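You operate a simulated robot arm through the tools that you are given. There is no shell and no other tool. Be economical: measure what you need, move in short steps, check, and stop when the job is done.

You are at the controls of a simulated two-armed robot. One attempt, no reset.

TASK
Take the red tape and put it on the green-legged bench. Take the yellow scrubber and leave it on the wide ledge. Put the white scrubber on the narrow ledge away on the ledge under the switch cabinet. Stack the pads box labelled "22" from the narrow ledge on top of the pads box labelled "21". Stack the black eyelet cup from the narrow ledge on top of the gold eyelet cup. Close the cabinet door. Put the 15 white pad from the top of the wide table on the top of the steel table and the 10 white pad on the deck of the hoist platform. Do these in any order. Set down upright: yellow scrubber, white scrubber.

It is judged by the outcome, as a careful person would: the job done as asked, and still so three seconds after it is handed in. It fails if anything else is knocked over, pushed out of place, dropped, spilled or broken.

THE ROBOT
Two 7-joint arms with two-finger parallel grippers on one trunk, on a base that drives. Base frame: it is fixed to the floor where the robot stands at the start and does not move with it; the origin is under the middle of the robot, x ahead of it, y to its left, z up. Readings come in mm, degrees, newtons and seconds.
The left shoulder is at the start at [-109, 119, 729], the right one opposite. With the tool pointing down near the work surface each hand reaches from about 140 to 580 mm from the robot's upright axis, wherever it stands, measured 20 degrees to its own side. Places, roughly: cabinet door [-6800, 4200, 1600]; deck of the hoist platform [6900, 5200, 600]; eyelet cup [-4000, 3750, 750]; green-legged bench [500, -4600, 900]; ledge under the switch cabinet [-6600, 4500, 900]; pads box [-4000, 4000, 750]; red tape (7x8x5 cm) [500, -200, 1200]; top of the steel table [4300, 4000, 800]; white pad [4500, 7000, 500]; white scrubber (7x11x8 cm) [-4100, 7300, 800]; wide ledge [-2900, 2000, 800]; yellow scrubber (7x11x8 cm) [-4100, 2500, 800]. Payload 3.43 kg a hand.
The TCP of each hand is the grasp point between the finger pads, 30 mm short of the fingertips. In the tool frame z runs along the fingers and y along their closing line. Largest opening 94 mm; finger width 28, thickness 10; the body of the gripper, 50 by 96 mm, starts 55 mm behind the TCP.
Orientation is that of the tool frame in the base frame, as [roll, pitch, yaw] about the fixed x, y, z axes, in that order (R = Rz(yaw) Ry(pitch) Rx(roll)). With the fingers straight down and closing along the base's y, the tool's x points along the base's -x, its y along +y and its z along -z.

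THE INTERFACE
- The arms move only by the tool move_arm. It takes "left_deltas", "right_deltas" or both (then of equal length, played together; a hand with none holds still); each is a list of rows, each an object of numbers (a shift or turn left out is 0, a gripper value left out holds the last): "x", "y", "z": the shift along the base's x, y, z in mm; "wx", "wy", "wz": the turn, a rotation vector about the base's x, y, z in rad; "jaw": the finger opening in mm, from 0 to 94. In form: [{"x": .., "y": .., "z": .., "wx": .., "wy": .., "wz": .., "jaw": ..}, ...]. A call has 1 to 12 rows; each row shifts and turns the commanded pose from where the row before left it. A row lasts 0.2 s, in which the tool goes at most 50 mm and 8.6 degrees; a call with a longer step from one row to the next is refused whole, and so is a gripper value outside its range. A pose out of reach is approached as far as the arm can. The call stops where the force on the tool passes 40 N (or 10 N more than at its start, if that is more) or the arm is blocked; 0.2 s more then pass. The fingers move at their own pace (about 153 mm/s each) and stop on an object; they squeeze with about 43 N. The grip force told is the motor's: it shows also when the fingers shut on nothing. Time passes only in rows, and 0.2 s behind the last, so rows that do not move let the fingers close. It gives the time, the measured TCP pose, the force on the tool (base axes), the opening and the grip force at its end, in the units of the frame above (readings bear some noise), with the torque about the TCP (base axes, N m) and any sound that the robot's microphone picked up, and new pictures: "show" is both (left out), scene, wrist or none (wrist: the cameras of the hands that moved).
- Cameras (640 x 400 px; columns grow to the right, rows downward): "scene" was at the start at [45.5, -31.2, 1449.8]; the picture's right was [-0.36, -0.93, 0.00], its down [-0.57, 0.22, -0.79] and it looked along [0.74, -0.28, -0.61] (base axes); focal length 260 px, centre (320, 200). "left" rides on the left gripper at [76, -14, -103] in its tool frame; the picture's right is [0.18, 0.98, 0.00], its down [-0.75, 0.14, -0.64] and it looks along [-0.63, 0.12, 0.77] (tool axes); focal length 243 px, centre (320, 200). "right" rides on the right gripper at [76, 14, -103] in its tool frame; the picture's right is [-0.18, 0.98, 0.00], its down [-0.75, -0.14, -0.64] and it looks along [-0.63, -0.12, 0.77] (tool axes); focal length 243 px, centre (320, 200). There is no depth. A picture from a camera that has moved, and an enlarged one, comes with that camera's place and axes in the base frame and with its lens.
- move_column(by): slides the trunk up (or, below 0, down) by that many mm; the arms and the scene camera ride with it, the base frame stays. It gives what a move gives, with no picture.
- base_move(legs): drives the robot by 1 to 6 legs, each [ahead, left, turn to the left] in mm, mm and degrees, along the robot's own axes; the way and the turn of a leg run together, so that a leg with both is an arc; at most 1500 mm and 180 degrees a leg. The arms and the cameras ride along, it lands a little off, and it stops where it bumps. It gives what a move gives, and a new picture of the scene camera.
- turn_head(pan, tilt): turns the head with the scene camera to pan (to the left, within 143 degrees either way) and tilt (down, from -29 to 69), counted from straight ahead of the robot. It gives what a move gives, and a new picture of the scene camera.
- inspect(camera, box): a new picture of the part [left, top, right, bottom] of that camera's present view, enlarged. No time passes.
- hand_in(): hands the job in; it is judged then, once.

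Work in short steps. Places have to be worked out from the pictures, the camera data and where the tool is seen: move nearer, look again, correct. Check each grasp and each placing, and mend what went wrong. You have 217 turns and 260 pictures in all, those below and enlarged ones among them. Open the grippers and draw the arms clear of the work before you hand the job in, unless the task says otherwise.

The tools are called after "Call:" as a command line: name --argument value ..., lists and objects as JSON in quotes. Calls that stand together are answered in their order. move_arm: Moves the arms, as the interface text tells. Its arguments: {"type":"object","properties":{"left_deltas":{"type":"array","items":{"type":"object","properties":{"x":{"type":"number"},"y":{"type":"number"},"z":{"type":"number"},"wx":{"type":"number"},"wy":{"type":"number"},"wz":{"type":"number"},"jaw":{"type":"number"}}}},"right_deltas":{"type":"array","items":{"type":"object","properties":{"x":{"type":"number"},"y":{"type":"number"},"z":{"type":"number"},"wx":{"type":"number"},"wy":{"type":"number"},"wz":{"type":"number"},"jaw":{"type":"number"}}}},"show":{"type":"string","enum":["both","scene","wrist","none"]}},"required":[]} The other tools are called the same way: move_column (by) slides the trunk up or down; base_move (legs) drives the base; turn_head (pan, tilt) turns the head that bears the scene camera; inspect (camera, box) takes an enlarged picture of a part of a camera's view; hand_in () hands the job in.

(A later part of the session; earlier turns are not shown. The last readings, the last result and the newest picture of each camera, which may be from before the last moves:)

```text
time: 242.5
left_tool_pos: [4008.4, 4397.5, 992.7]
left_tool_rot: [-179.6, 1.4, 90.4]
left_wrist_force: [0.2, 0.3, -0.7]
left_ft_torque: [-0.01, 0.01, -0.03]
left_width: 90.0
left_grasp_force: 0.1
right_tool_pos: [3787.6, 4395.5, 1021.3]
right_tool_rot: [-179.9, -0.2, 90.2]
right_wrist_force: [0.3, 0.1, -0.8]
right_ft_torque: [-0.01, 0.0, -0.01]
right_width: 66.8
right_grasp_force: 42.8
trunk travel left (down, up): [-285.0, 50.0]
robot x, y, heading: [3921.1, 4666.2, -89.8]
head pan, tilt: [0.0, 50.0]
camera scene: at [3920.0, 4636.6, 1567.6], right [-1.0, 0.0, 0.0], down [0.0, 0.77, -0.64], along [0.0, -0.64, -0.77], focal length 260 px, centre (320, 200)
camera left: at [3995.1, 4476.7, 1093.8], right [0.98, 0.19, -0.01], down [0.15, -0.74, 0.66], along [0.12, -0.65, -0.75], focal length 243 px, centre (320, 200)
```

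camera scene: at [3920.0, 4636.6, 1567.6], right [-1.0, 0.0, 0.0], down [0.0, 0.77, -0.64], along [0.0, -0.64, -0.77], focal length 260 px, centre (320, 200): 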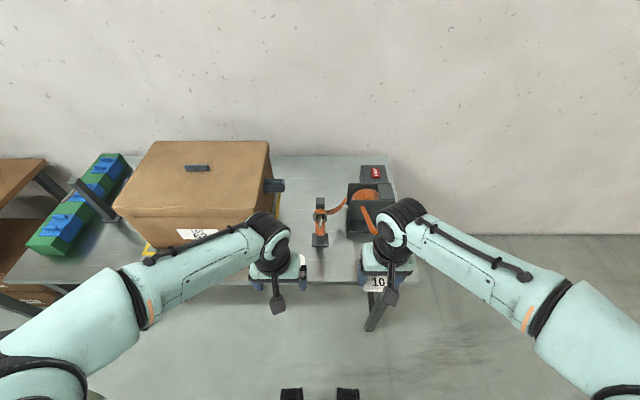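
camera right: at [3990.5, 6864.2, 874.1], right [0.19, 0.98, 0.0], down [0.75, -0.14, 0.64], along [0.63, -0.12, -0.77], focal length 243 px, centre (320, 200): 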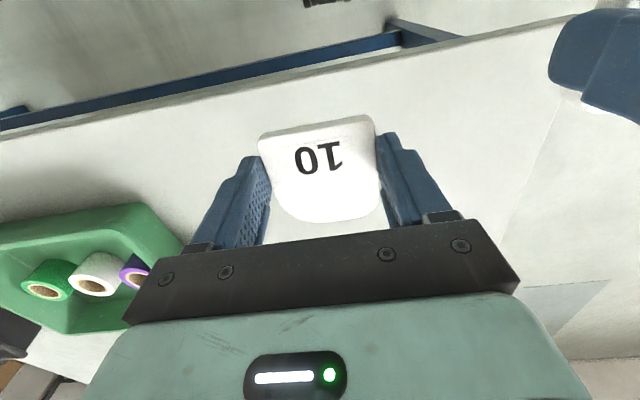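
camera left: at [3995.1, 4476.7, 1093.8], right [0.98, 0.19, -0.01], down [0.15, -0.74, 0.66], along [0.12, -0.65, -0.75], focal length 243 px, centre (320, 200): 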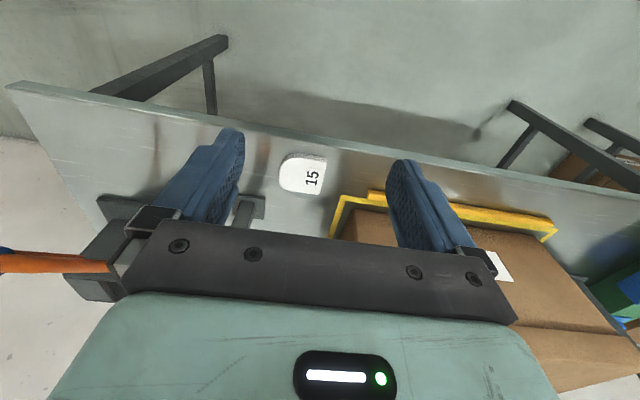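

Pad 15 lies on the steel table and everything else is in place. Next the hoist: I back off, turn left to face +x and drive down the corridor.

Call:
base_move --legs '[[-370, 0, 0], [0, 0, 90], [1300, 0, 0]]'

Call:
turn_head --pan 0 --tilt 25

```text
time: 254.9
left_tool_pos: [5497.1, 5170.3, 992.5]
left_tool_rot: [-179.7, 1.4, -178.4]
left_wrist_force: [-0.8, 0.3, 0.2]
left_ft_torque: [0.01, 0.01, -0.04]
left_width: 90.1
left_grasp_force: 0.1
right_tool_pos: [5501.8, 4949.5, 1022.2]
right_tool_rot: [180.0, -0.2, -178.6]
right_wrist_force: [0.1, -0.2, -1.4]
right_ft_torque: [0.0, 0.02, 0.0]
right_width: 67.2
right_grasp_force: 43.0
trunk travel left (down, up): [-285.0, 50.0]
robot x, y, heading: [5223.1, 5074.4, 1.5]
head pan, tilt: [0.0, 50.0]
camera scene: at [5260.1, 5075.7, 1567.6], right [0.02, -1.0, 0.0], down [-0.77, -0.02, -0.64], along [0.64, 0.01, -0.77], focal length 260 px, centre (320, 200)
```

scene: 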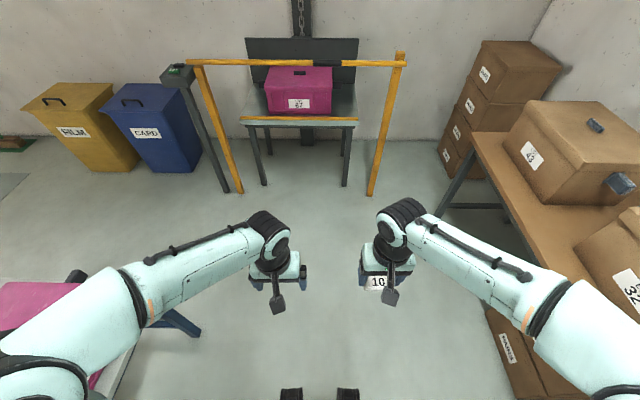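

```text
time: 255.8
left_tool_pos: [5495.9, 5170.9, 993.0]
left_tool_rot: [-179.7, 1.4, -178.3]
left_wrist_force: [-0.4, 0.3, -0.4]
left_ft_torque: [0.0, 0.0, -0.01]
left_width: 90.0
left_grasp_force: 0.0
right_tool_pos: [5502.3, 4950.5, 1022.3]
right_tool_rot: [180.0, -0.1, -178.6]
right_wrist_force: [0.5, -0.5, -0.8]
right_ft_torque: [-0.01, 0.02, 0.01]
right_width: 66.8
right_grasp_force: 43.0
trunk travel left (down, up): [-285.0, 50.0]
robot x, y, heading: [5224.1, 5073.4, 1.4]
head pan, tilt: [0.0, 25.0]
camera scene: at [5275.1, 5076.1, 1605.1], right [0.02, -1.0, 0.0], down [-0.42, -0.01, -0.91], along [0.91, 0.02, -0.42], focal length 260 px, centre (320, 200)
```

scene: 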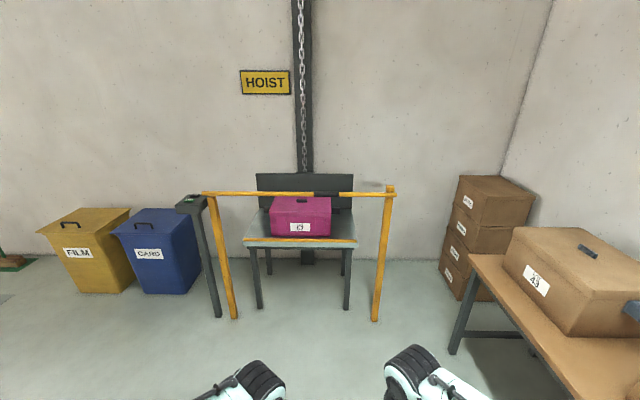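

The deck (z about 620) sits behind a yellow guard bar at z about 1000, x about 6660; a pink box stands in its middle with a free strip on the right near y 4910. I move closer to measure the bar's height, since the arm must pass beneath it.

Call:
base_move --legs '[[650, -20, -1.4]]'

Call:
move_column --by -285

Call:
turn_head --pan 0 --tilt 25

```text
time: 259.5
left_tool_pos: [6163.4, 5151.5, 992.7]
left_tool_rot: [-179.7, 1.4, -179.8]
left_wrist_force: [-0.7, -0.1, -0.2]
left_ft_torque: [-0.01, -0.01, 0.01]
left_width: 89.9
left_grasp_force: 0.0
right_tool_pos: [6162.2, 4929.5, 1021.4]
right_tool_rot: [-180.0, -0.1, -180.0]
right_wrist_force: [0.8, -0.2, -1.2]
right_ft_torque: [-0.01, 0.02, 0.01]
right_width: 66.8
right_grasp_force: 42.5
trunk travel left (down, up): [-285.0, 50.0]
robot x, y, heading: [5891.5, 5061.8, -0.0]
head pan, tilt: [0.0, 25.0]
camera scene: at [5939.6, 5062.2, 1605.1], right [0.0, -1.0, 0.0], down [-0.42, 0.0, -0.91], along [0.91, 0.0, -0.42], focal length 260 px, centre (320, 200)
```

scene: 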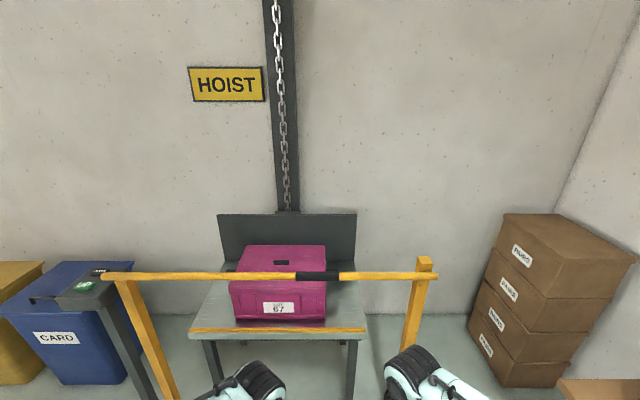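

```text
time: 262.4
left_tool_pos: [6163.3, 5151.5, 709.3]
left_tool_rot: [-179.6, 1.4, -179.8]
left_wrist_force: [0.5, -0.3, 1.1]
left_ft_torque: [0.02, 0.03, -0.03]
left_width: 89.9
left_grasp_force: 0.0
right_tool_pos: [6162.0, 4929.4, 737.1]
right_tool_rot: [-180.0, -0.1, -179.9]
right_wrist_force: [0.6, -0.3, -0.6]
right_ft_torque: [0.04, 0.05, -0.05]
right_width: 67.0
right_grasp_force: 43.1
trunk travel left (down, up): [0.0, 335.0]
robot x, y, heading: [5891.1, 5061.6, 0.0]
head pan, tilt: [0.0, 25.0]
```

```text
time: 263.0
left_tool_pos: [6162.1, 5152.3, 706.6]
left_tool_rot: [-179.7, 1.3, -179.7]
left_wrist_force: [0.5, 0.0, -0.3]
left_ft_torque: [0.02, 0.04, -0.01]
left_width: 90.1
left_grasp_force: 0.1
right_tool_pos: [6162.0, 4930.4, 737.1]
right_tool_rot: [179.9, -0.1, -179.9]
right_wrist_force: [0.7, 0.3, -0.4]
right_ft_torque: [-0.01, 0.03, 0.01]
right_width: 66.9
right_grasp_force: 42.2
trunk travel left (down, up): [0.0, 335.0]
robot x, y, heading: [5887.1, 5060.1, 0.2]
head pan, tilt: [0.0, 25.0]
camera scene: at [5988.6, 5062.2, 1317.1], right [0.0, -1.0, 0.0], down [-0.42, 0.0, -0.91], along [0.91, 0.0, -0.42], focal length 260 px, centre (320, 200)
```

scene: 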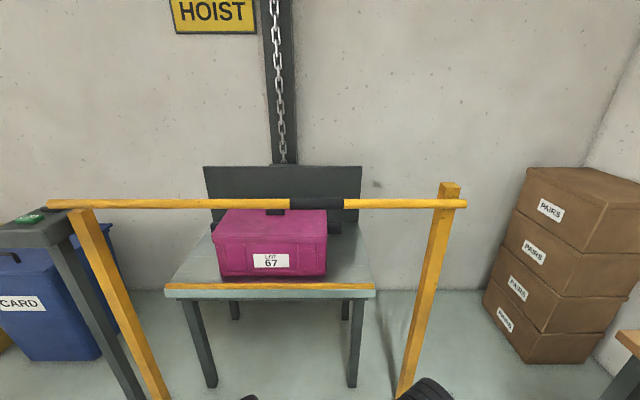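

The bar is at x 6628, z 1010; the deck at z about 605 with its free strip y 4870 to 5030. The wrist top rides about 255 mm above the TCP, so at TCP 680 it will pass under. I extend the right arm low here and draw the left arm back, then check the posture.

Call:
move_arm --right_deltas '[{"x": 30, "z": -30}, {"x": 40, "z": -27}, {"x": 45}, {"x": 45}, {"x": 45}, {"x": 45}]' --left_deltas '[{"x": -40}, {"x": -40}, {"x": -10}, {}, {}, {}]' --show "none"

Call:
turn_head --pan -20 --tilt 40

```text
time: 264.4
left_tool_pos: [6072.2, 5151.6, 707.0]
left_tool_rot: [-179.7, 1.3, -179.7]
left_wrist_force: [-0.1, -0.4, -0.8]
left_ft_torque: [-0.01, 0.03, -0.02]
left_width: 89.7
left_grasp_force: 0.1
right_tool_pos: [6412.4, 4930.8, 680.9]
right_tool_rot: [-179.9, -0.3, -179.7]
right_wrist_force: [-0.4, 0.0, 0.3]
right_ft_torque: [0.03, 0.01, 0.03]
right_width: 66.8
right_grasp_force: 42.9
trunk travel left (down, up): [0.0, 335.0]
robot x, y, heading: [5891.4, 5057.7, 0.1]
head pan, tilt: [0.0, 25.0]
```

```text
time: 265.2
left_tool_pos: [6072.1, 5150.0, 706.6]
left_tool_rot: [-179.7, 1.4, -179.7]
left_wrist_force: [0.1, 0.2, -1.0]
left_ft_torque: [0.0, -0.04, 0.01]
left_width: 90.1
left_grasp_force: 0.1
right_tool_pos: [6412.3, 4930.3, 682.6]
right_tool_rot: [-179.9, 0.0, -179.9]
right_wrist_force: [-0.1, -0.1, 0.1]
right_ft_torque: [-0.01, 0.0, 0.01]
right_width: 66.9
right_grasp_force: 43.2
trunk travel left (down, up): [0.0, 335.0]
robot x, y, heading: [5888.9, 5060.0, -0.0]
head pan, tilt: [-20.0, 40.0]
camera scene: at [5976.4, 5033.1, 1293.8], right [-0.34, -0.94, 0.0], down [-0.6, 0.22, -0.77], along [0.72, -0.26, -0.64], focal length 260 px, centre (320, 200)
```

scene: 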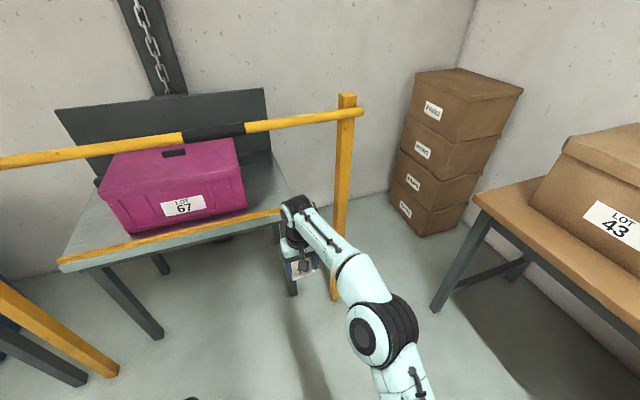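

The forearm and wrist are level at about z 890–950, under the bar. I drive forward 250 mm with the hand low, then check.

Call:
base_move --legs '[[250, 12, 0]]'

```text
time: 267.0
left_tool_pos: [6319.5, 5164.5, 706.4]
left_tool_rot: [-179.7, 1.4, -179.6]
left_wrist_force: [-0.3, -0.8, 0.1]
left_ft_torque: [0.02, 0.01, -0.01]
left_width: 90.0
left_grasp_force: 0.0
right_tool_pos: [6658.5, 4942.9, 681.7]
right_tool_rot: [-179.8, -0.5, -179.9]
right_wrist_force: [-20.2, -3.9, -9.5]
right_ft_torque: [-0.16, 0.83, 0.04]
right_width: 66.6
right_grasp_force: 43.3
trunk travel left (down, up): [0.0, 335.0]
robot x, y, heading: [6136.9, 5071.3, 0.2]
head pan, tilt: [-20.0, 40.0]
camera scene: at [6223.5, 5045.3, 1293.8], right [-0.34, -0.94, 0.0], down [-0.6, 0.22, -0.77], along [0.72, -0.26, -0.64], focal length 260 px, centre (320, 200)
```

scene: 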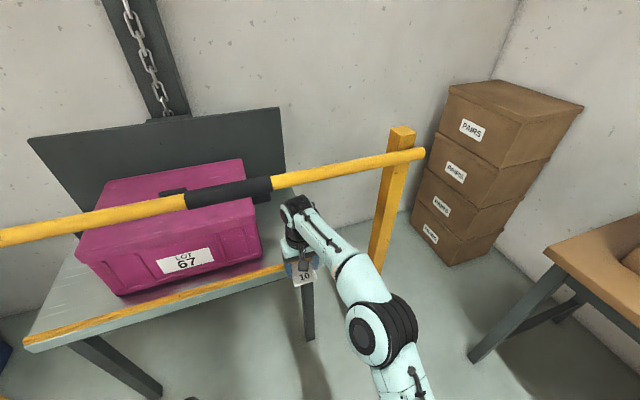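

The pad has met the deck's front lip (deck higher than judged). I back off 30 mm, raise the hand 22 mm and check the wrist view.

Call:
base_move --legs '[[-35, 0, 0]]'

Call:
move_arm --right_deltas '[{"z": 12}, {"z": 10}]' --show "both"

```text
time: 267.9
left_tool_pos: [6283.5, 5163.8, 707.2]
left_tool_rot: [-179.8, 1.4, -179.6]
left_wrist_force: [0.3, -0.2, 0.1]
left_ft_torque: [-0.01, -0.02, -0.01]
left_width: 89.9
left_grasp_force: 0.0
right_tool_pos: [6623.9, 4942.6, 680.5]
right_tool_rot: [-179.7, -0.5, -179.8]
right_wrist_force: [0.1, 0.1, -0.7]
right_ft_torque: [-0.02, -0.03, 0.0]
right_width: 66.9
right_grasp_force: 43.5
trunk travel left (down, up): [0.0, 335.0]
robot x, y, heading: [6106.5, 5072.8, -0.1]
head pan, tilt: [-20.0, 40.0]
camera scene: at [6189.1, 5045.6, 1293.8], right [-0.34, -0.94, 0.0], down [-0.6, 0.22, -0.77], along [0.72, -0.26, -0.64], focal length 260 px, centre (320, 200)
```

scene: 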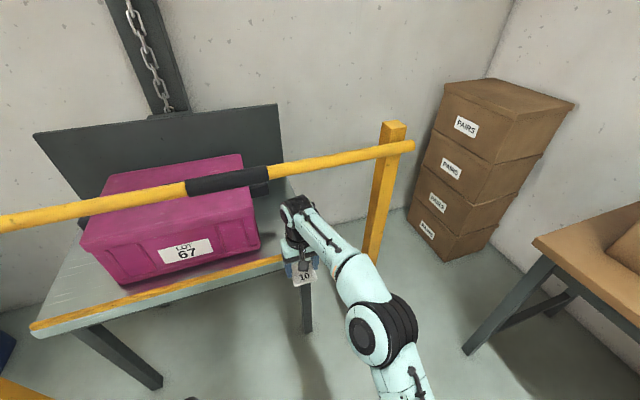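

```text
time: 268.5
left_tool_pos: [6286.2, 5163.6, 706.5]
left_tool_rot: [-179.5, 1.4, -179.6]
left_wrist_force: [0.4, -0.6, -0.1]
left_ft_torque: [0.03, 0.02, 0.0]
left_width: 89.9
left_grasp_force: 0.0
right_tool_pos: [6625.3, 4942.4, 701.3]
right_tool_rot: [-179.8, -0.5, -179.9]
right_wrist_force: [0.6, 0.4, -0.6]
right_ft_torque: [0.0, 0.01, 0.0]
right_width: 66.7
right_grasp_force: 42.7
trunk travel left (down, up): [0.0, 335.0]
robot x, y, heading: [6101.9, 5074.7, -0.0]
head pan, tilt: [-20.0, 40.0]
camera scene: at [6189.6, 5045.6, 1293.7], right [-0.34, -0.94, 0.0], down [-0.6, 0.22, -0.77], along [0.72, -0.26, -0.64], focal length 260 px, centre (320, 200)
camera right: at [6549.2, 4956.8, 806.3], right [0.18, 0.98, -0.01], down [0.76, -0.14, 0.64], along [0.62, -0.12, -0.77], focal length 243 px, centre (320, 200)
```

scene: 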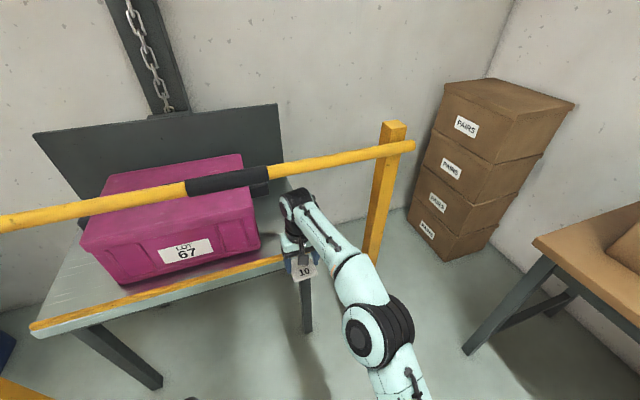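
right: 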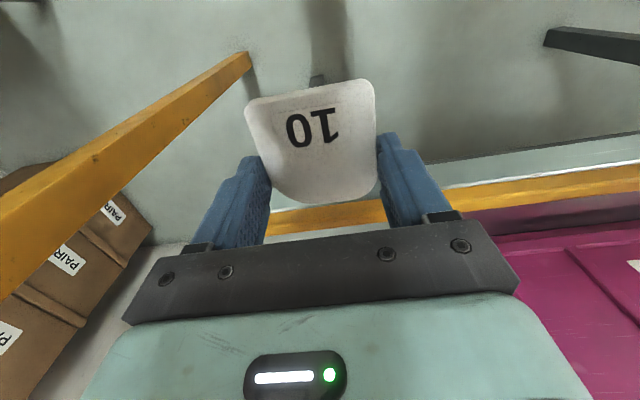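

Deck strip spans about y 4880–5040. I drive forward 185 mm with the hand now above the lip.

Call:
base_move --legs '[[185, 8, 0]]'

Call:
inspect --camera "right" --box '[0, 0, 640, 400]'

```text
time: 270.0
left_tool_pos: [6468.6, 5172.8, 706.4]
left_tool_rot: [-179.8, 1.5, -179.6]
left_wrist_force: [-0.3, -0.3, -0.4]
left_ft_torque: [-0.02, 0.04, -0.02]
left_width: 90.3
left_grasp_force: 0.1
right_tool_pos: [6807.3, 4950.2, 704.4]
right_tool_rot: [-179.8, -0.5, -179.7]
right_wrist_force: [-0.3, 0.1, -1.0]
right_ft_torque: [-0.01, -0.02, 0.04]
right_width: 66.7
right_grasp_force: 43.3
trunk travel left (down, up): [0.0, 335.0]
robot x, y, heading: [6284.6, 5084.7, 0.3]
head pan, tilt: [-20.0, 40.0]
camera scene: at [6373.5, 5054.1, 1293.7], right [-0.34, -0.94, 0.0], down [-0.6, 0.22, -0.77], along [0.72, -0.26, -0.64], focal length 260 px, centre (320, 200)
```

scene: 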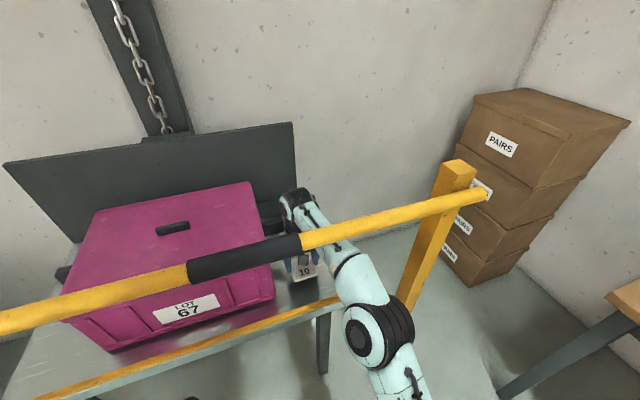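

```text
1.00 times, centred on (320, 200) of right (not enlarged: the box is as wide or as high as the picture)
camera zoom: at [6732.9, 4965.0, 806.4], right [0.18, 0.98, 0.0], down [0.76, -0.14, 0.64], along [0.62, -0.12, -0.77], focal length 243 px, centre (320, 200)
```

zoom: 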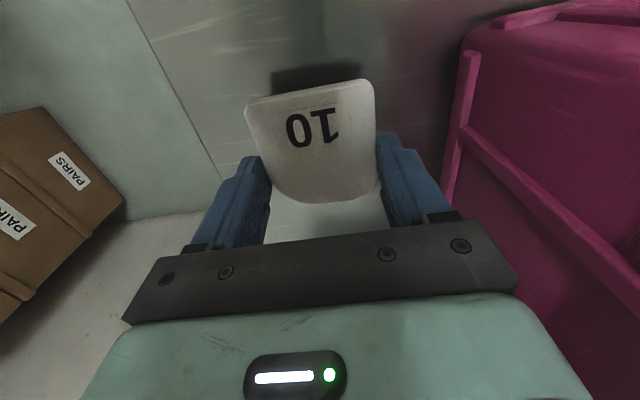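

The pad is over the free strip, inside the deck's edge and clear of the box. I lower in small steps to contact.

Call:
move_arm --right_deltas '[{"z": -10}, {"z": -8}, {"z": -6}, {"z": -6}, {"z": -5}, {"z": -5}, {"z": -5}, {"z": -5}]' --show "wrist"

```text
time: 271.5
left_tool_pos: [6469.4, 5171.1, 706.8]
left_tool_rot: [-179.7, 1.4, -179.6]
left_wrist_force: [1.2, -0.1, 0.4]
left_ft_torque: [-0.03, 0.01, 0.02]
left_width: 89.7
left_grasp_force: 0.1
right_tool_pos: [6809.2, 4952.3, 670.0]
right_tool_rot: [-180.0, 0.3, -179.9]
right_wrist_force: [-2.5, -1.1, 7.0]
right_ft_torque: [-0.21, 0.26, -0.06]
right_width: 66.9
right_grasp_force: 43.0
trunk travel left (down, up): [0.0, 335.0]
robot x, y, heading: [6287.4, 5081.8, 0.1]
head pan, tilt: [-20.0, 40.0]
stopped in row 7 (right hand): the force on the tool passed its limit at 45 N (the readings are from after the stop); the commanded pose is now the measured one
camera right: at [6732.4, 4964.8, 772.1], right [0.18, 0.98, 0.0], down [0.75, -0.14, 0.65], along [0.64, -0.12, -0.76], focal length 243 px, centre (320, 200)
```

right: 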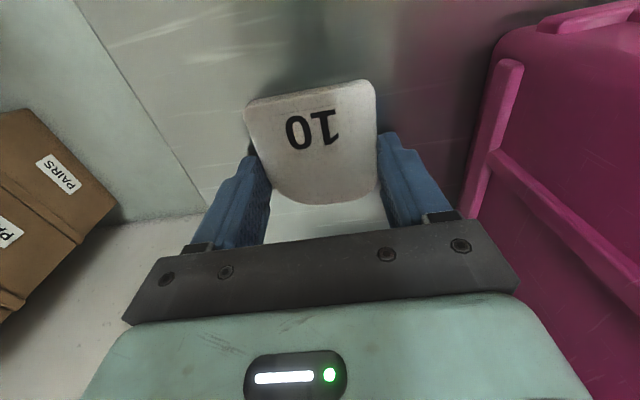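

Contact on the deck. I release, rise 33 mm only (bar overhead) and look.

Call:
move_arm --right_deltas '[{"jaw": 82}, {}, {"z": 15}, {"z": 20}]' --show "wrist"

```text
time: 272.5
left_tool_pos: [6469.3, 5171.7, 707.1]
left_tool_rot: [-179.7, 1.5, -179.6]
left_wrist_force: [-0.6, -0.1, -0.3]
left_ft_torque: [0.01, 0.0, 0.01]
left_width: 90.3
left_grasp_force: 0.1
right_tool_pos: [6808.5, 4951.2, 702.7]
right_tool_rot: [-180.0, 0.1, -179.9]
right_wrist_force: [-0.2, -0.1, -0.3]
right_ft_torque: [-0.02, -0.01, 0.03]
right_width: 81.9
right_grasp_force: 0.1
trunk travel left (down, up): [0.0, 335.0]
robot x, y, heading: [6288.7, 5080.9, 0.3]
head pan, tilt: [-20.0, 40.0]
camera right: at [6733.4, 4964.9, 805.0], right [0.18, 0.98, 0.0], down [0.75, -0.14, 0.64], along [0.63, -0.12, -0.77], focal length 243 px, centre (320, 200)
```

right: 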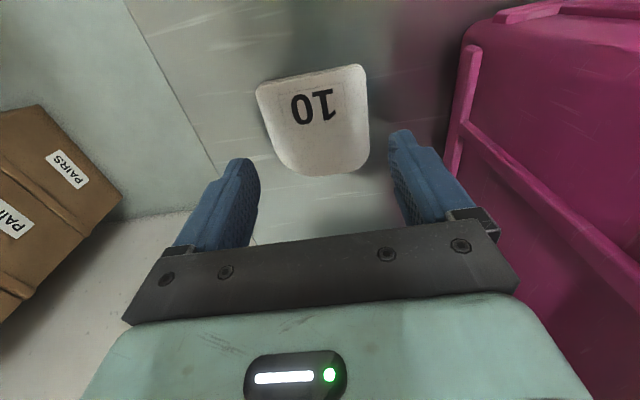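

Pad 10 lies on the deck. I back straight out from under the bar, then draw the arm in.

Call:
base_move --legs '[[-520, 0, 0]]'

Call:
move_arm --right_deltas '[{"x": -45, "z": 20}, {"x": -45, "z": 20}, {"x": -45, "z": 20}, {"x": -45, "z": 20}, {"x": -45}, {"x": -45}]' --show "none"

Call:
move_column --by 250

Call:
base_move --legs '[[0, 0, 180], [1500, 0, 0], [1500, 0, 0], [1500, 0, 0], [1300, 0, 0]]'

Call:
turn_head --pan 0 --tilt 12

```text
time: 275.6
left_tool_pos: [5940.3, 5171.0, 707.4]
left_tool_rot: [-179.6, 1.3, -179.3]
left_wrist_force: [0.5, 0.8, 0.1]
left_ft_torque: [0.02, -0.03, 0.02]
left_width: 90.3
left_grasp_force: 0.1
right_tool_pos: [6282.6, 4951.4, 703.5]
right_tool_rot: [180.0, 0.2, -179.6]
right_wrist_force: [-0.5, 0.0, -0.1]
right_ft_torque: [0.0, 0.0, -0.05]
right_width: 82.0
right_grasp_force: 0.0
trunk travel left (down, up): [0.0, 335.0]
robot x, y, heading: [5759.8, 5078.5, 0.4]
head pan, tilt: [-20.0, 40.0]
camera scene: at [5845.7, 5052.1, 1293.8], right [-0.34, -0.94, 0.0], down [-0.61, 0.22, -0.77], along [0.72, -0.26, -0.64], focal length 260 px, centre (320, 200)
```

scene: 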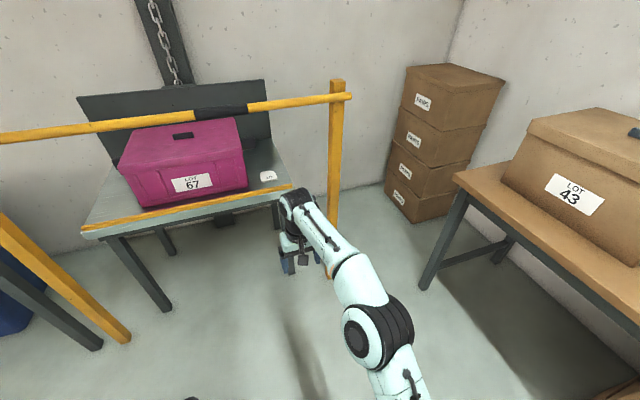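

```text
time: 277.0
left_tool_pos: [5940.7, 5169.7, 705.9]
left_tool_rot: [-179.6, 1.5, -179.3]
left_wrist_force: [0.5, 0.5, 0.0]
left_ft_torque: [0.01, 0.03, -0.01]
left_width: 89.8
left_grasp_force: 0.0
right_tool_pos: [6014.2, 4953.3, 781.9]
right_tool_rot: [180.0, 0.2, -179.6]
right_wrist_force: [0.3, -0.5, 0.4]
right_ft_torque: [0.0, -0.01, -0.02]
right_width: 82.4
right_grasp_force: 0.0
trunk travel left (down, up): [0.0, 335.0]
robot x, y, heading: [5757.9, 5079.1, 0.4]
head pan, tilt: [-20.0, 40.0]
```

```text
time: 279.6
left_tool_pos: [5940.1, 5171.9, 956.3]
left_tool_rot: [-179.7, 1.4, -179.3]
left_wrist_force: [-0.3, -0.4, 0.5]
left_ft_torque: [0.02, -0.01, 0.02]
left_width: 90.1
left_grasp_force: 0.0
right_tool_pos: [6012.9, 4952.0, 1033.7]
right_tool_rot: [-180.0, 0.3, -179.6]
right_wrist_force: [-0.6, -0.1, 0.1]
right_ft_torque: [0.04, -0.01, -0.01]
right_width: 82.0
right_grasp_force: 0.0
trunk travel left (down, up): [-250.0, 85.0]
robot x, y, heading: [5760.7, 5084.1, 0.5]
head pan, tilt: [-20.0, 40.0]
```

```text
time: 314.3
left_tool_pos: [-189.0, 5202.8, 956.3]
left_tool_rot: [-179.7, 1.4, -2.3]
left_wrist_force: [0.5, 0.0, -0.5]
left_ft_torque: [0.02, 0.0, 0.03]
left_width: 90.0
left_grasp_force: 0.1
right_tool_pos: [-251.5, 5425.1, 1033.9]
right_tool_rot: [180.0, 0.2, -2.6]
right_wrist_force: [-0.1, 0.6, -0.3]
right_ft_torque: [0.04, 0.02, 0.0]
right_width: 82.1
right_grasp_force: 0.0
trunk travel left (down, up): [-250.0, 85.0]
robot x, y, heading: [-3.4, 5282.6, 177.5]
head pan, tilt: [-20.0, 40.0]
camera scene: at [-37.6, 5314.8, 1544.2], right [0.38, 0.92, 0.0], down [0.59, -0.25, -0.77], along [-0.71, 0.29, -0.64], focal length 260 px, centre (320, 200)
```

scene: 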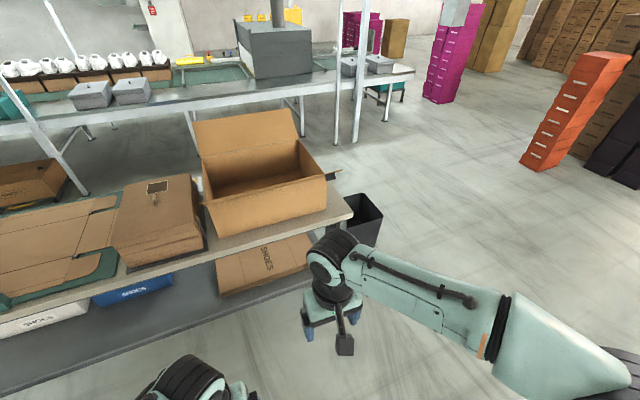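

```text
time: 315.2
left_tool_pos: [-188.6, 5202.5, 956.4]
left_tool_rot: [-179.7, 1.3, -2.3]
left_wrist_force: [-1.1, 0.2, -0.3]
left_ft_torque: [-0.01, -0.04, 0.01]
left_width: 89.7
left_grasp_force: 0.0
right_tool_pos: [-249.6, 5426.1, 1033.6]
right_tool_rot: [180.0, 0.2, -2.8]
right_wrist_force: [0.1, 0.8, -0.1]
right_ft_torque: [0.01, 0.02, 0.02]
right_width: 82.0
right_grasp_force: 0.0
trunk travel left (down, up): [-250.0, 85.0]
robot x, y, heading: [-3.8, 5280.9, 177.4]
head pan, tilt: [0.0, 12.0]
camera scene: at [-52.1, 5286.5, 1588.6], right [0.05, 1.0, 0.0], down [0.21, -0.01, -0.98], along [-0.98, 0.04, -0.21], focal length 260 px, centre (320, 200)
```

scene: 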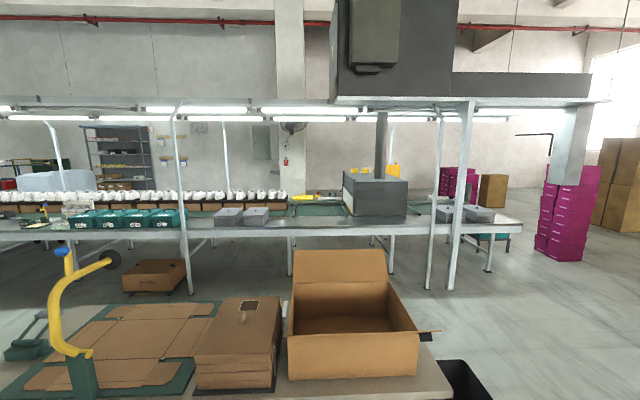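

The line runs from about x -2700 west, its north end near y 7500; the narrow ledge is on its far (west) side. I go round the north end: slide right (+y) first.

Call:
base_move --legs '[[0, 0, 2.5], [100, -1400, 0], [300, -1350, 0]]'

```text
time: 340.0
left_tool_pos: [-502.2, 7998.2, 956.6]
left_tool_rot: [-179.6, 1.4, -2.3]
left_wrist_force: [-0.4, 0.4, 0.5]
left_ft_torque: [0.01, -0.02, 0.0]
left_width: 90.2
left_grasp_force: 0.1
right_tool_pos: [-562.8, 8220.4, 1032.4]
right_tool_rot: [180.0, 0.1, -2.7]
right_wrist_force: [-0.2, -0.7, 0.1]
right_ft_torque: [0.01, 0.01, -0.01]
right_width: 82.1
right_grasp_force: 0.0
trunk travel left (down, up): [-250.0, 85.0]
robot x, y, heading: [-316.3, 8078.6, 177.3]
head pan, tilt: [0.0, 12.0]
camera scene: at [-365.3, 8080.0, 1588.6], right [0.05, 1.0, 0.0], down [0.21, -0.01, -0.98], along [-0.98, 0.04, -0.21], focal length 260 px, centre (320, 200)
```

scene: 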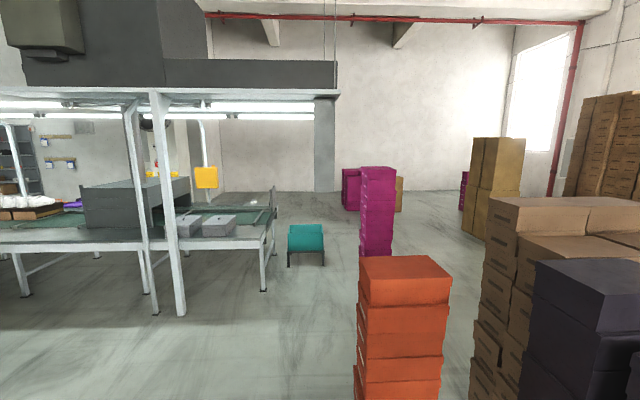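

A small teal stool (about x -3570, y 7820–8290) and stacks of boxes narrow the way round the end. I drive nearer to judge the gaps.

Call:
base_move --legs '[[0, 140, 2.7], [1400, 0, 0], [600, 0, 0]]'

Call:
turn_head --pan -20 --tilt 25

```text
time: 351.4
left_tool_pos: [-2484.7, 7835.6, 955.9]
left_tool_rot: [-179.7, 1.4, 0.7]
left_wrist_force: [-0.6, 0.2, -0.2]
left_ft_torque: [-0.01, -0.02, 0.01]
left_width: 89.9
left_grasp_force: 0.1
right_tool_pos: [-2557.8, 8054.7, 1032.1]
right_tool_rot: [179.9, 0.2, 0.5]
right_wrist_force: [0.0, -0.1, -0.1]
right_ft_torque: [0.01, 0.02, -0.02]
right_width: 82.0
right_grasp_force: 0.1
trunk travel left (down, up): [-250.0, 85.0]
robot x, y, heading: [-2304.4, 7925.7, -179.5]
head pan, tilt: [0.0, 12.0]
camera scene: at [-2352.5, 7925.6, 1588.6], right [-0.01, 1.0, 0.0], down [0.21, 0.0, -0.98], along [-0.98, -0.01, -0.21], focal length 260 px, centre (320, 200)
```

scene: 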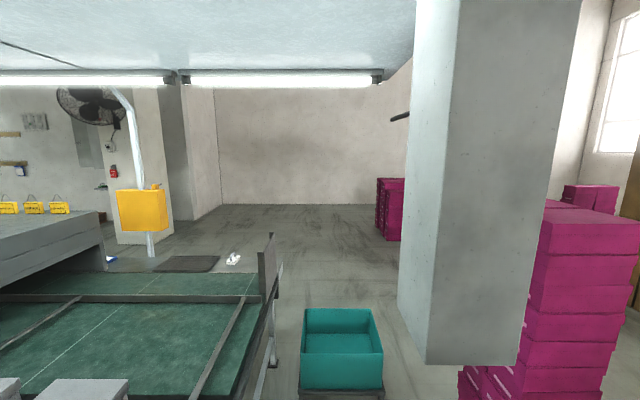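

```text
time: 352.2
left_tool_pos: [-2485.5, 7835.6, 956.2]
left_tool_rot: [-179.7, 1.4, 0.7]
left_wrist_force: [0.2, -0.4, -0.3]
left_ft_torque: [0.0, 0.01, -0.01]
left_width: 90.0
left_grasp_force: 0.1
right_tool_pos: [-2557.7, 8054.1, 1032.2]
right_tool_rot: [180.0, 0.2, 0.4]
right_wrist_force: [-0.3, 0.2, 0.1]
right_ft_torque: [0.02, 0.0, -0.03]
right_width: 82.0
right_grasp_force: 0.0
trunk travel left (down, up): [-250.0, 85.0]
robot x, y, heading: [-2302.3, 7928.4, -179.6]
head pan, tilt: [-20.0, 25.0]
camera scene: at [-2345.6, 7957.1, 1567.5], right [0.33, 0.94, 0.0], down [0.4, -0.14, -0.91], along [-0.85, 0.3, -0.42], focal length 260 px, centre (320, 200)
```

scene: 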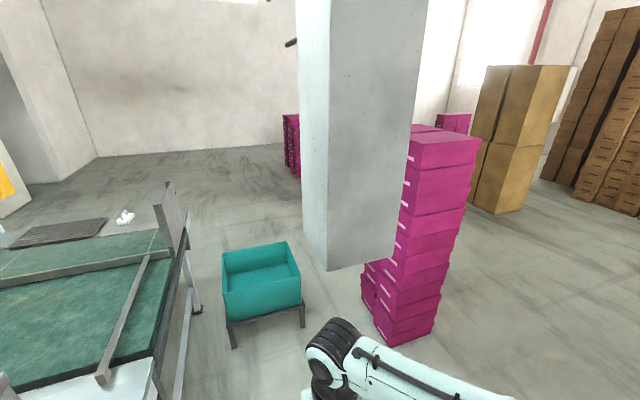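

The straight gap is only about 450 mm and a duct hangs at z 1190. I look to the right to see whether I can pass between the stacks.

Call:
turn_head --pan -80 --tilt 25

```text
time: 353.5
left_tool_pos: [-2484.9, 7835.9, 956.5]
left_tool_rot: [-179.7, 1.4, 0.7]
left_wrist_force: [0.3, -0.9, 0.1]
left_ft_torque: [-0.01, -0.01, 0.0]
left_width: 89.8
left_grasp_force: 0.1
right_tool_pos: [-2557.9, 8056.3, 1032.4]
right_tool_rot: [-179.9, 0.3, 0.4]
right_wrist_force: [0.1, 0.7, -0.8]
right_ft_torque: [-0.01, 0.01, 0.05]
right_width: 81.9
right_grasp_force: 0.1
trunk travel left (down, up): [-250.0, 85.0]
robot x, y, heading: [-2302.9, 7925.4, -179.5]
head pan, tilt: [-80.0, 25.0]
camera scene: at [-2275.7, 8016.9, 1567.5], right [0.98, 0.18, 0.0], down [0.08, -0.42, -0.91], along [-0.16, 0.89, -0.42], focal length 260 px, centre (320, 200)
```

scene: 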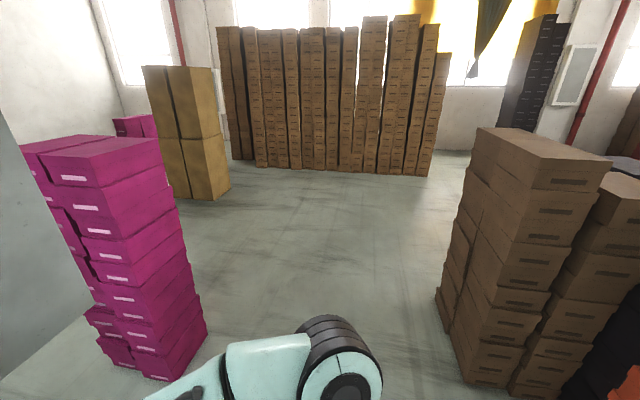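

The passage north is wide (magenta stack x below -3250, brown stack x above -1600). I slide north past the duct, then west round the stacks.

Call:
base_move --legs '[[-110, 0, -0.5], [0, -1400, 0], [0, -480, 0], [1350, 0, 0], [1250, 0, 0]]'

Call:
turn_head --pan 75 --tilt 22

```text
time: 383.4
left_tool_pos: [-4963.2, 9702.7, 957.6]
left_tool_rot: [-179.7, 1.4, 1.1]
left_wrist_force: [0.6, 0.4, 0.3]
left_ft_torque: [0.01, -0.01, 0.01]
left_width: 89.8
left_grasp_force: 0.1
right_tool_pos: [-5036.8, 9922.2, 1032.9]
right_tool_rot: [180.0, 0.2, 0.8]
right_wrist_force: [0.0, 0.3, 0.4]
right_ft_torque: [-0.02, 0.0, -0.01]
right_width: 81.8
right_grasp_force: 0.1
trunk travel left (down, up): [-250.0, 85.0]
robot x, y, heading: [-4780.6, 9797.2, -179.4]
head pan, tilt: [-80.0, 25.0]
camera scene: at [-4754.4, 9886.1, 1567.5], right [0.98, 0.19, 0.0], down [0.08, -0.42, -0.91], along [-0.17, 0.89, -0.42], focal length 260 px, centre (320, 200)
```

scene: 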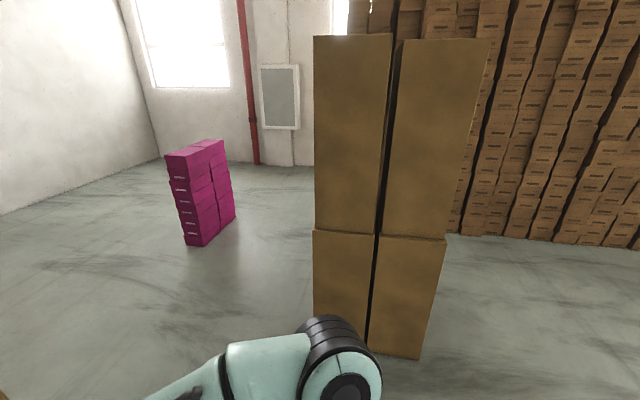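

```text
time: 385.8
left_tool_pos: [-4961.8, 9704.2, 956.3]
left_tool_rot: [-179.7, 1.4, 1.1]
left_wrist_force: [-0.2, 0.2, -0.5]
left_ft_torque: [0.01, 0.01, -0.02]
left_width: 90.1
left_grasp_force: 0.1
right_tool_pos: [-5035.7, 9922.6, 1034.3]
right_tool_rot: [180.0, 0.2, 0.7]
right_wrist_force: [-0.7, -0.7, -0.2]
right_ft_torque: [0.03, 0.0, 0.01]
right_width: 82.2
right_grasp_force: 0.0
trunk travel left (down, up): [-250.0, 85.0]
robot x, y, heading: [-4781.7, 9795.8, -179.4]
head pan, tilt: [75.0, 22.0]
camera scene: at [-4759.8, 9705.6, 1572.3], right [-0.97, 0.25, 0.0], down [0.09, 0.36, -0.93], along [-0.23, -0.9, -0.37], focal length 260 px, centre (320, 200)
```

scene: 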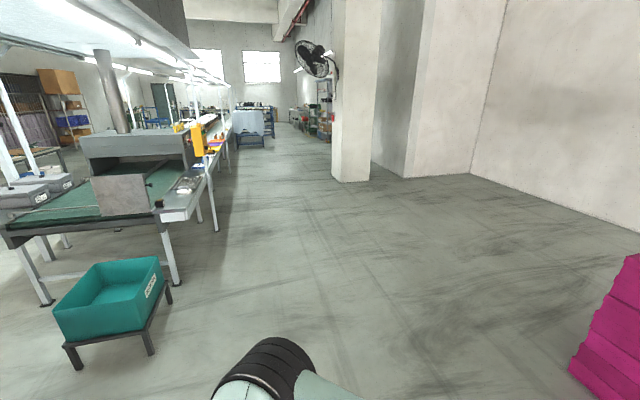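

The west aisle is clear. I turn to face the line (heading 0) and slide south to the white scrubber.

Call:
base_move --legs '[[0, 0, 179.4], [0, -1400, 0], [0, -1080, 0]]'

Call:
turn_head --pan 0 --tilt 35

```text
time: 414.5
left_tool_pos: [-4614.8, 7451.0, 957.3]
left_tool_rot: [-179.6, 1.3, -179.7]
left_wrist_force: [1.0, -0.2, 0.6]
left_ft_torque: [-0.03, 0.01, 0.0]
left_width: 89.8
left_grasp_force: 0.2
right_tool_pos: [-4544.1, 7232.9, 1032.6]
right_tool_rot: [-179.9, 0.2, -179.9]
right_wrist_force: [0.2, -1.0, -0.9]
right_ft_torque: [0.0, 0.01, -0.02]
right_width: 81.7
right_grasp_force: 0.2
trunk travel left (down, up): [-250.0, 85.0]
robot x, y, heading: [-4800.5, 7363.2, 0.0]
head pan, tilt: [75.0, 22.0]
camera scene: at [-4815.9, 7452.5, 1572.4], right [0.97, -0.26, 0.0], down [-0.1, -0.36, -0.93], along [0.24, 0.9, -0.37], focal length 260 px, centre (320, 200)
```

scene: 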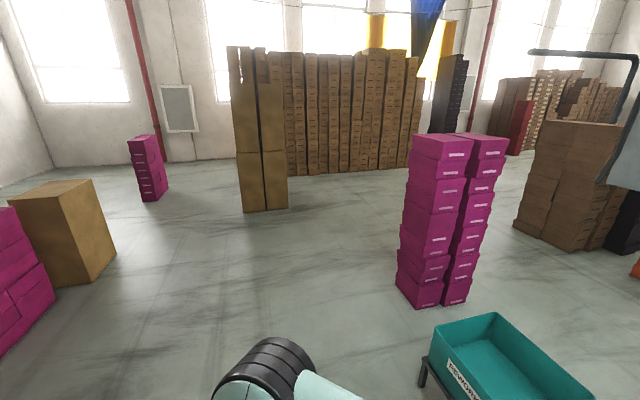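

```text
time: 416.0
left_tool_pos: [-4615.3, 7452.2, 957.4]
left_tool_rot: [-179.7, 1.4, -179.6]
left_wrist_force: [0.4, 0.2, -0.2]
left_ft_torque: [0.01, -0.02, 0.02]
left_width: 90.1
left_grasp_force: 0.1
right_tool_pos: [-4544.9, 7233.2, 1033.0]
right_tool_rot: [180.0, 0.1, -179.8]
right_wrist_force: [0.2, -0.2, -0.1]
right_ft_torque: [0.01, -0.01, 0.02]
right_width: 81.6
right_grasp_force: 0.0
trunk travel left (down, up): [-250.0, 85.0]
robot x, y, heading: [-4799.0, 7363.6, 0.0]
head pan, tilt: [0.0, 35.0]
camera scene: at [-4751.7, 7363.1, 1551.7], right [0.0, -1.0, 0.0], down [-0.57, 0.0, -0.82], along [0.82, 0.0, -0.57], focal length 260 px, centre (320, 200)
```

scene: 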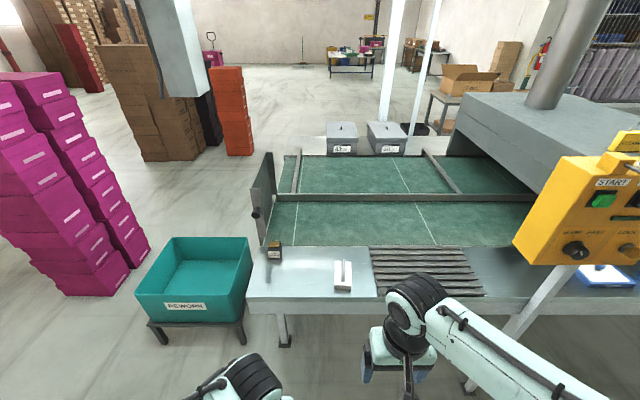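

A white object stands on the ledge at pixel (343, 277). I take an enlarged view.

Call:
inspect --camera "scene" --box '[240, 225, 400, 325]'

```text
4.00 times, centred on (320, 275) of scene
camera zoom: at [-4751.7, 7363.1, 1551.7], right [0.0, -1.0, 0.0], down [-0.57, 0.0, -0.82], along [0.82, 0.0, -0.57], focal length 1039 px, centre (320, -100)
```

zoom: 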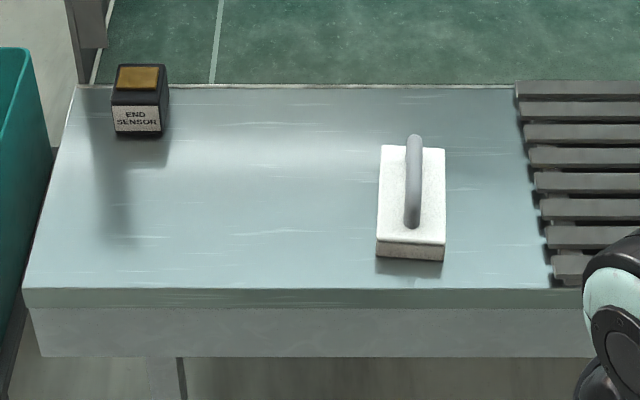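

It is a block with an arched handle running along x; it stands upright at about [-4160, 7283]. I move closer and bring the right hand near for a wrist view.

Call:
base_move --legs '[[190, 20, 0]]'

Call:
move_arm --right_deltas '[{"y": 25, "jaw": 94}, {"x": 40}, {"x": 45}]' --show "both"

```text
time: 417.5
left_tool_pos: [-4429.2, 7472.6, 957.0]
left_tool_rot: [-179.8, 1.4, -179.8]
left_wrist_force: [-0.2, 0.3, -0.4]
left_ft_torque: [-0.01, -0.01, 0.03]
left_width: 90.0
left_grasp_force: 0.1
right_tool_pos: [-4358.8, 7251.8, 1032.9]
right_tool_rot: [180.0, 0.2, 179.9]
right_wrist_force: [0.3, 0.1, 0.1]
right_ft_torque: [-0.04, 0.01, 0.01]
right_width: 82.0
right_grasp_force: 0.0
trunk travel left (down, up): [-250.0, 85.0]
robot x, y, heading: [-4611.2, 7384.2, 0.2]
head pan, tilt: [0.0, 35.0]
camera scene: at [-4565.8, 7382.9, 1551.7], right [0.0, -1.0, 0.0], down [-0.57, 0.0, -0.82], along [0.82, 0.0, -0.57], focal length 260 px, centre (320, 200)
```

scene: 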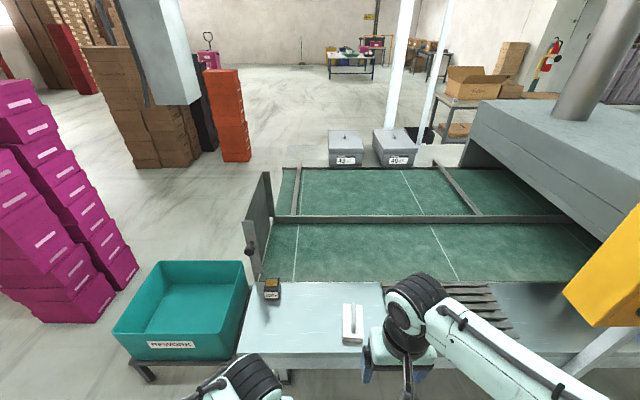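

```text
time: 418.3
left_tool_pos: [-4429.5, 7471.6, 957.0]
left_tool_rot: [-179.8, 1.3, -179.8]
left_wrist_force: [0.1, -0.3, -0.2]
left_ft_torque: [0.02, -0.01, -0.01]
left_width: 89.9
left_grasp_force: 0.1
right_tool_pos: [-4272.5, 7276.8, 1032.2]
right_tool_rot: [-179.9, 0.2, 179.9]
right_wrist_force: [0.4, -0.3, 0.0]
right_ft_torque: [-0.01, -0.05, 0.0]
right_width: 93.9
right_grasp_force: 0.1
trunk travel left (down, up): [-250.0, 85.0]
robot x, y, heading: [-4610.9, 7385.5, -0.2]
head pan, tilt: [0.0, 35.0]
camera scene: at [-4565.4, 7383.2, 1551.7], right [0.0, -1.0, 0.0], down [-0.57, 0.0, -0.82], along [0.82, 0.0, -0.57], focal length 260 px, centre (320, 200)
camera right: at [-4348.7, 7290.3, 1134.4], right [0.19, 0.98, 0.0], down [0.75, -0.14, 0.64], along [0.63, -0.12, -0.76], focal length 243 px, centre (320, 200)
```

scene: 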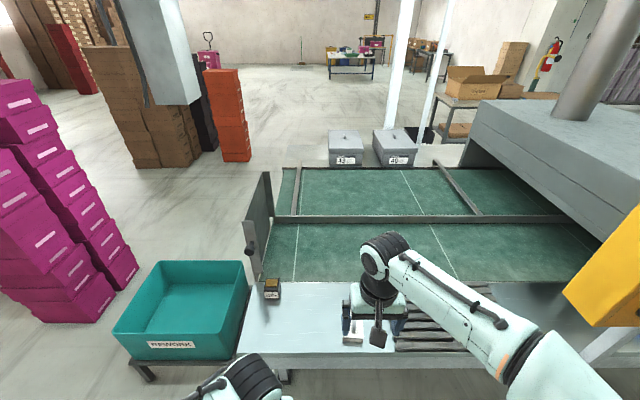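
right: 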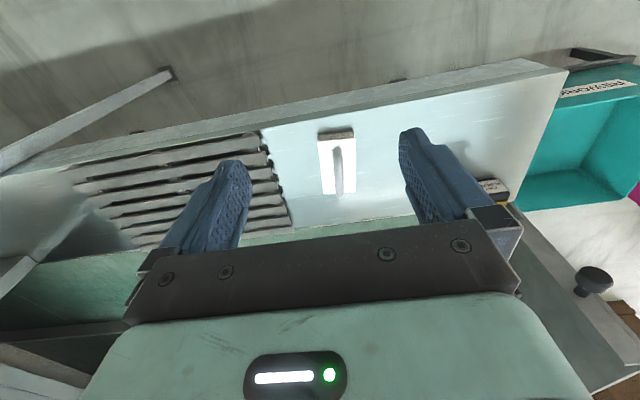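

I lower the hand somewhat and look again to pin the scrubber's height.

Call:
move_arm --right_deltas '[{"z": -45, "x": 30}, {"z": -45, "x": 30}]' --show "wrist"

```text
refused: row 1 steps farther than a row can; nothing moved
```

Call:
move_arm --right_deltas '[{"z": -40, "x": 20}, {"z": -40, "x": 20}, {"z": -10, "x": 20}]' --show "wrist"

```text
time: 419.1
left_tool_pos: [-4429.3, 7471.9, 956.3]
left_tool_rot: [-179.8, 1.4, -179.8]
left_wrist_force: [1.1, 0.2, -0.4]
left_ft_torque: [0.0, 0.0, -0.02]
left_width: 90.0
left_grasp_force: 0.2
right_tool_pos: [-4214.8, 7276.8, 944.0]
right_tool_rot: [180.0, 0.2, 179.9]
right_wrist_force: [0.2, 0.2, 0.0]
right_ft_torque: [0.02, 0.02, 0.02]
right_width: 93.9
right_grasp_force: 0.0
trunk travel left (down, up): [-250.0, 85.0]
robot x, y, heading: [-4609.8, 7379.3, -0.2]
head pan, tilt: [0.0, 35.0]
camera right: at [-4290.5, 7290.1, 1045.2], right [0.19, 0.98, 0.0], down [0.75, -0.14, 0.64], along [0.63, -0.12, -0.76], focal length 243 px, centre (320, 200)
```

right: 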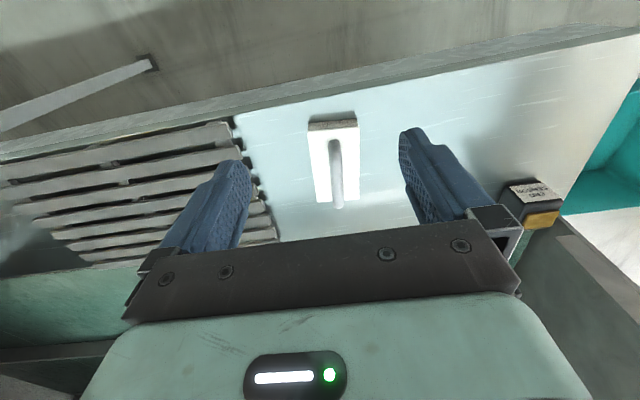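

The scale change puts the pad's top at z about 763, its centre near [-4110, 7279], handle top about 812. I go above it and down to 850.

Call:
move_arm --right_deltas '[{"x": 45}, {"x": 45}, {"x": 15, "y": 2, "z": -30}, {"z": -40}, {"z": -24}]' --show "wrist"

```text
time: 420.3
left_tool_pos: [-4428.9, 7471.4, 957.5]
left_tool_rot: [-179.6, 1.4, -179.8]
left_wrist_force: [-0.8, 0.6, 0.6]
left_ft_torque: [0.0, 0.02, -0.03]
left_width: 89.9
left_grasp_force: 0.0
right_tool_pos: [-4110.5, 7279.7, 850.6]
right_tool_rot: [-180.0, 0.3, 179.8]
right_wrist_force: [-0.7, 0.4, -0.3]
right_ft_torque: [0.01, -0.01, 0.01]
right_width: 94.0
right_grasp_force: 0.0
trunk travel left (down, up): [-250.0, 85.0]
robot x, y, heading: [-4614.2, 7384.4, -0.2]
head pan, tilt: [0.0, 35.0]
camera right: at [-4185.6, 7293.4, 951.4], right [0.19, 0.98, 0.0], down [0.75, -0.14, 0.64], along [0.63, -0.12, -0.76], focal length 243 px, centre (320, 200)
```

right: 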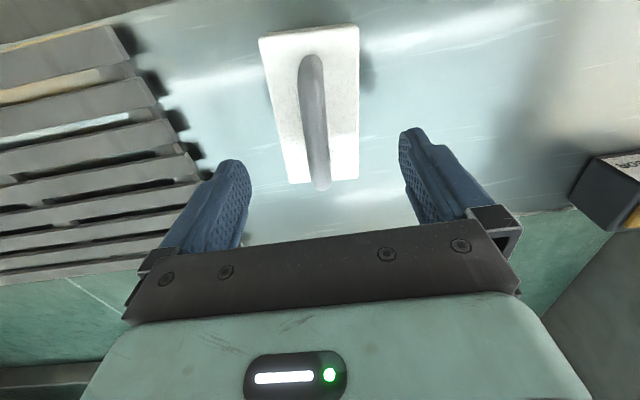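

Pad top is z 770, centred under the hand. I descend to 806 and close on the handle.

Call:
move_arm --right_deltas '[{"z": -25, "y": 1, "x": -3}, {"z": -20}, {"jaw": 0}, {}, {}]' --show "wrist"

```text
time: 421.5
left_tool_pos: [-4430.0, 7471.2, 956.3]
left_tool_rot: [-179.7, 1.4, -179.8]
left_wrist_force: [0.0, -0.5, 1.2]
left_ft_torque: [0.0, -0.02, 0.01]
left_width: 90.2
left_grasp_force: 0.1
right_tool_pos: [-4112.6, 7279.9, 803.8]
right_tool_rot: [-180.0, 0.2, 179.8]
right_wrist_force: [0.1, 0.3, 0.5]
right_ft_torque: [-0.01, -0.01, -0.03]
right_width: 62.9
right_grasp_force: 43.4
trunk travel left (down, up): [-250.0, 85.0]
robot x, y, heading: [-4610.7, 7380.6, -0.2]
head pan, tilt: [0.0, 35.0]
camera right: at [-4189.5, 7294.9, 906.0], right [0.19, 0.98, 0.0], down [0.75, -0.14, 0.64], along [0.63, -0.12, -0.76], focal length 243 px, centre (320, 200)
```

right: 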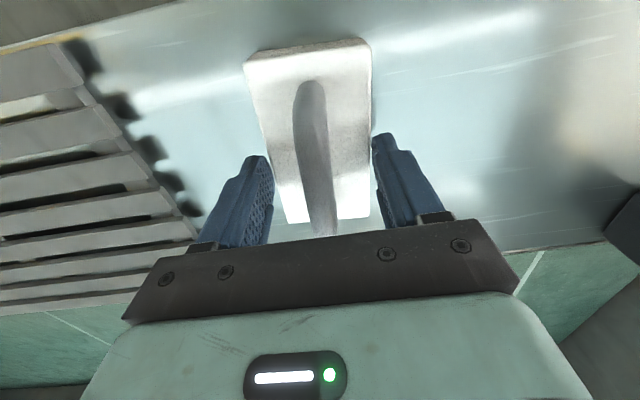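

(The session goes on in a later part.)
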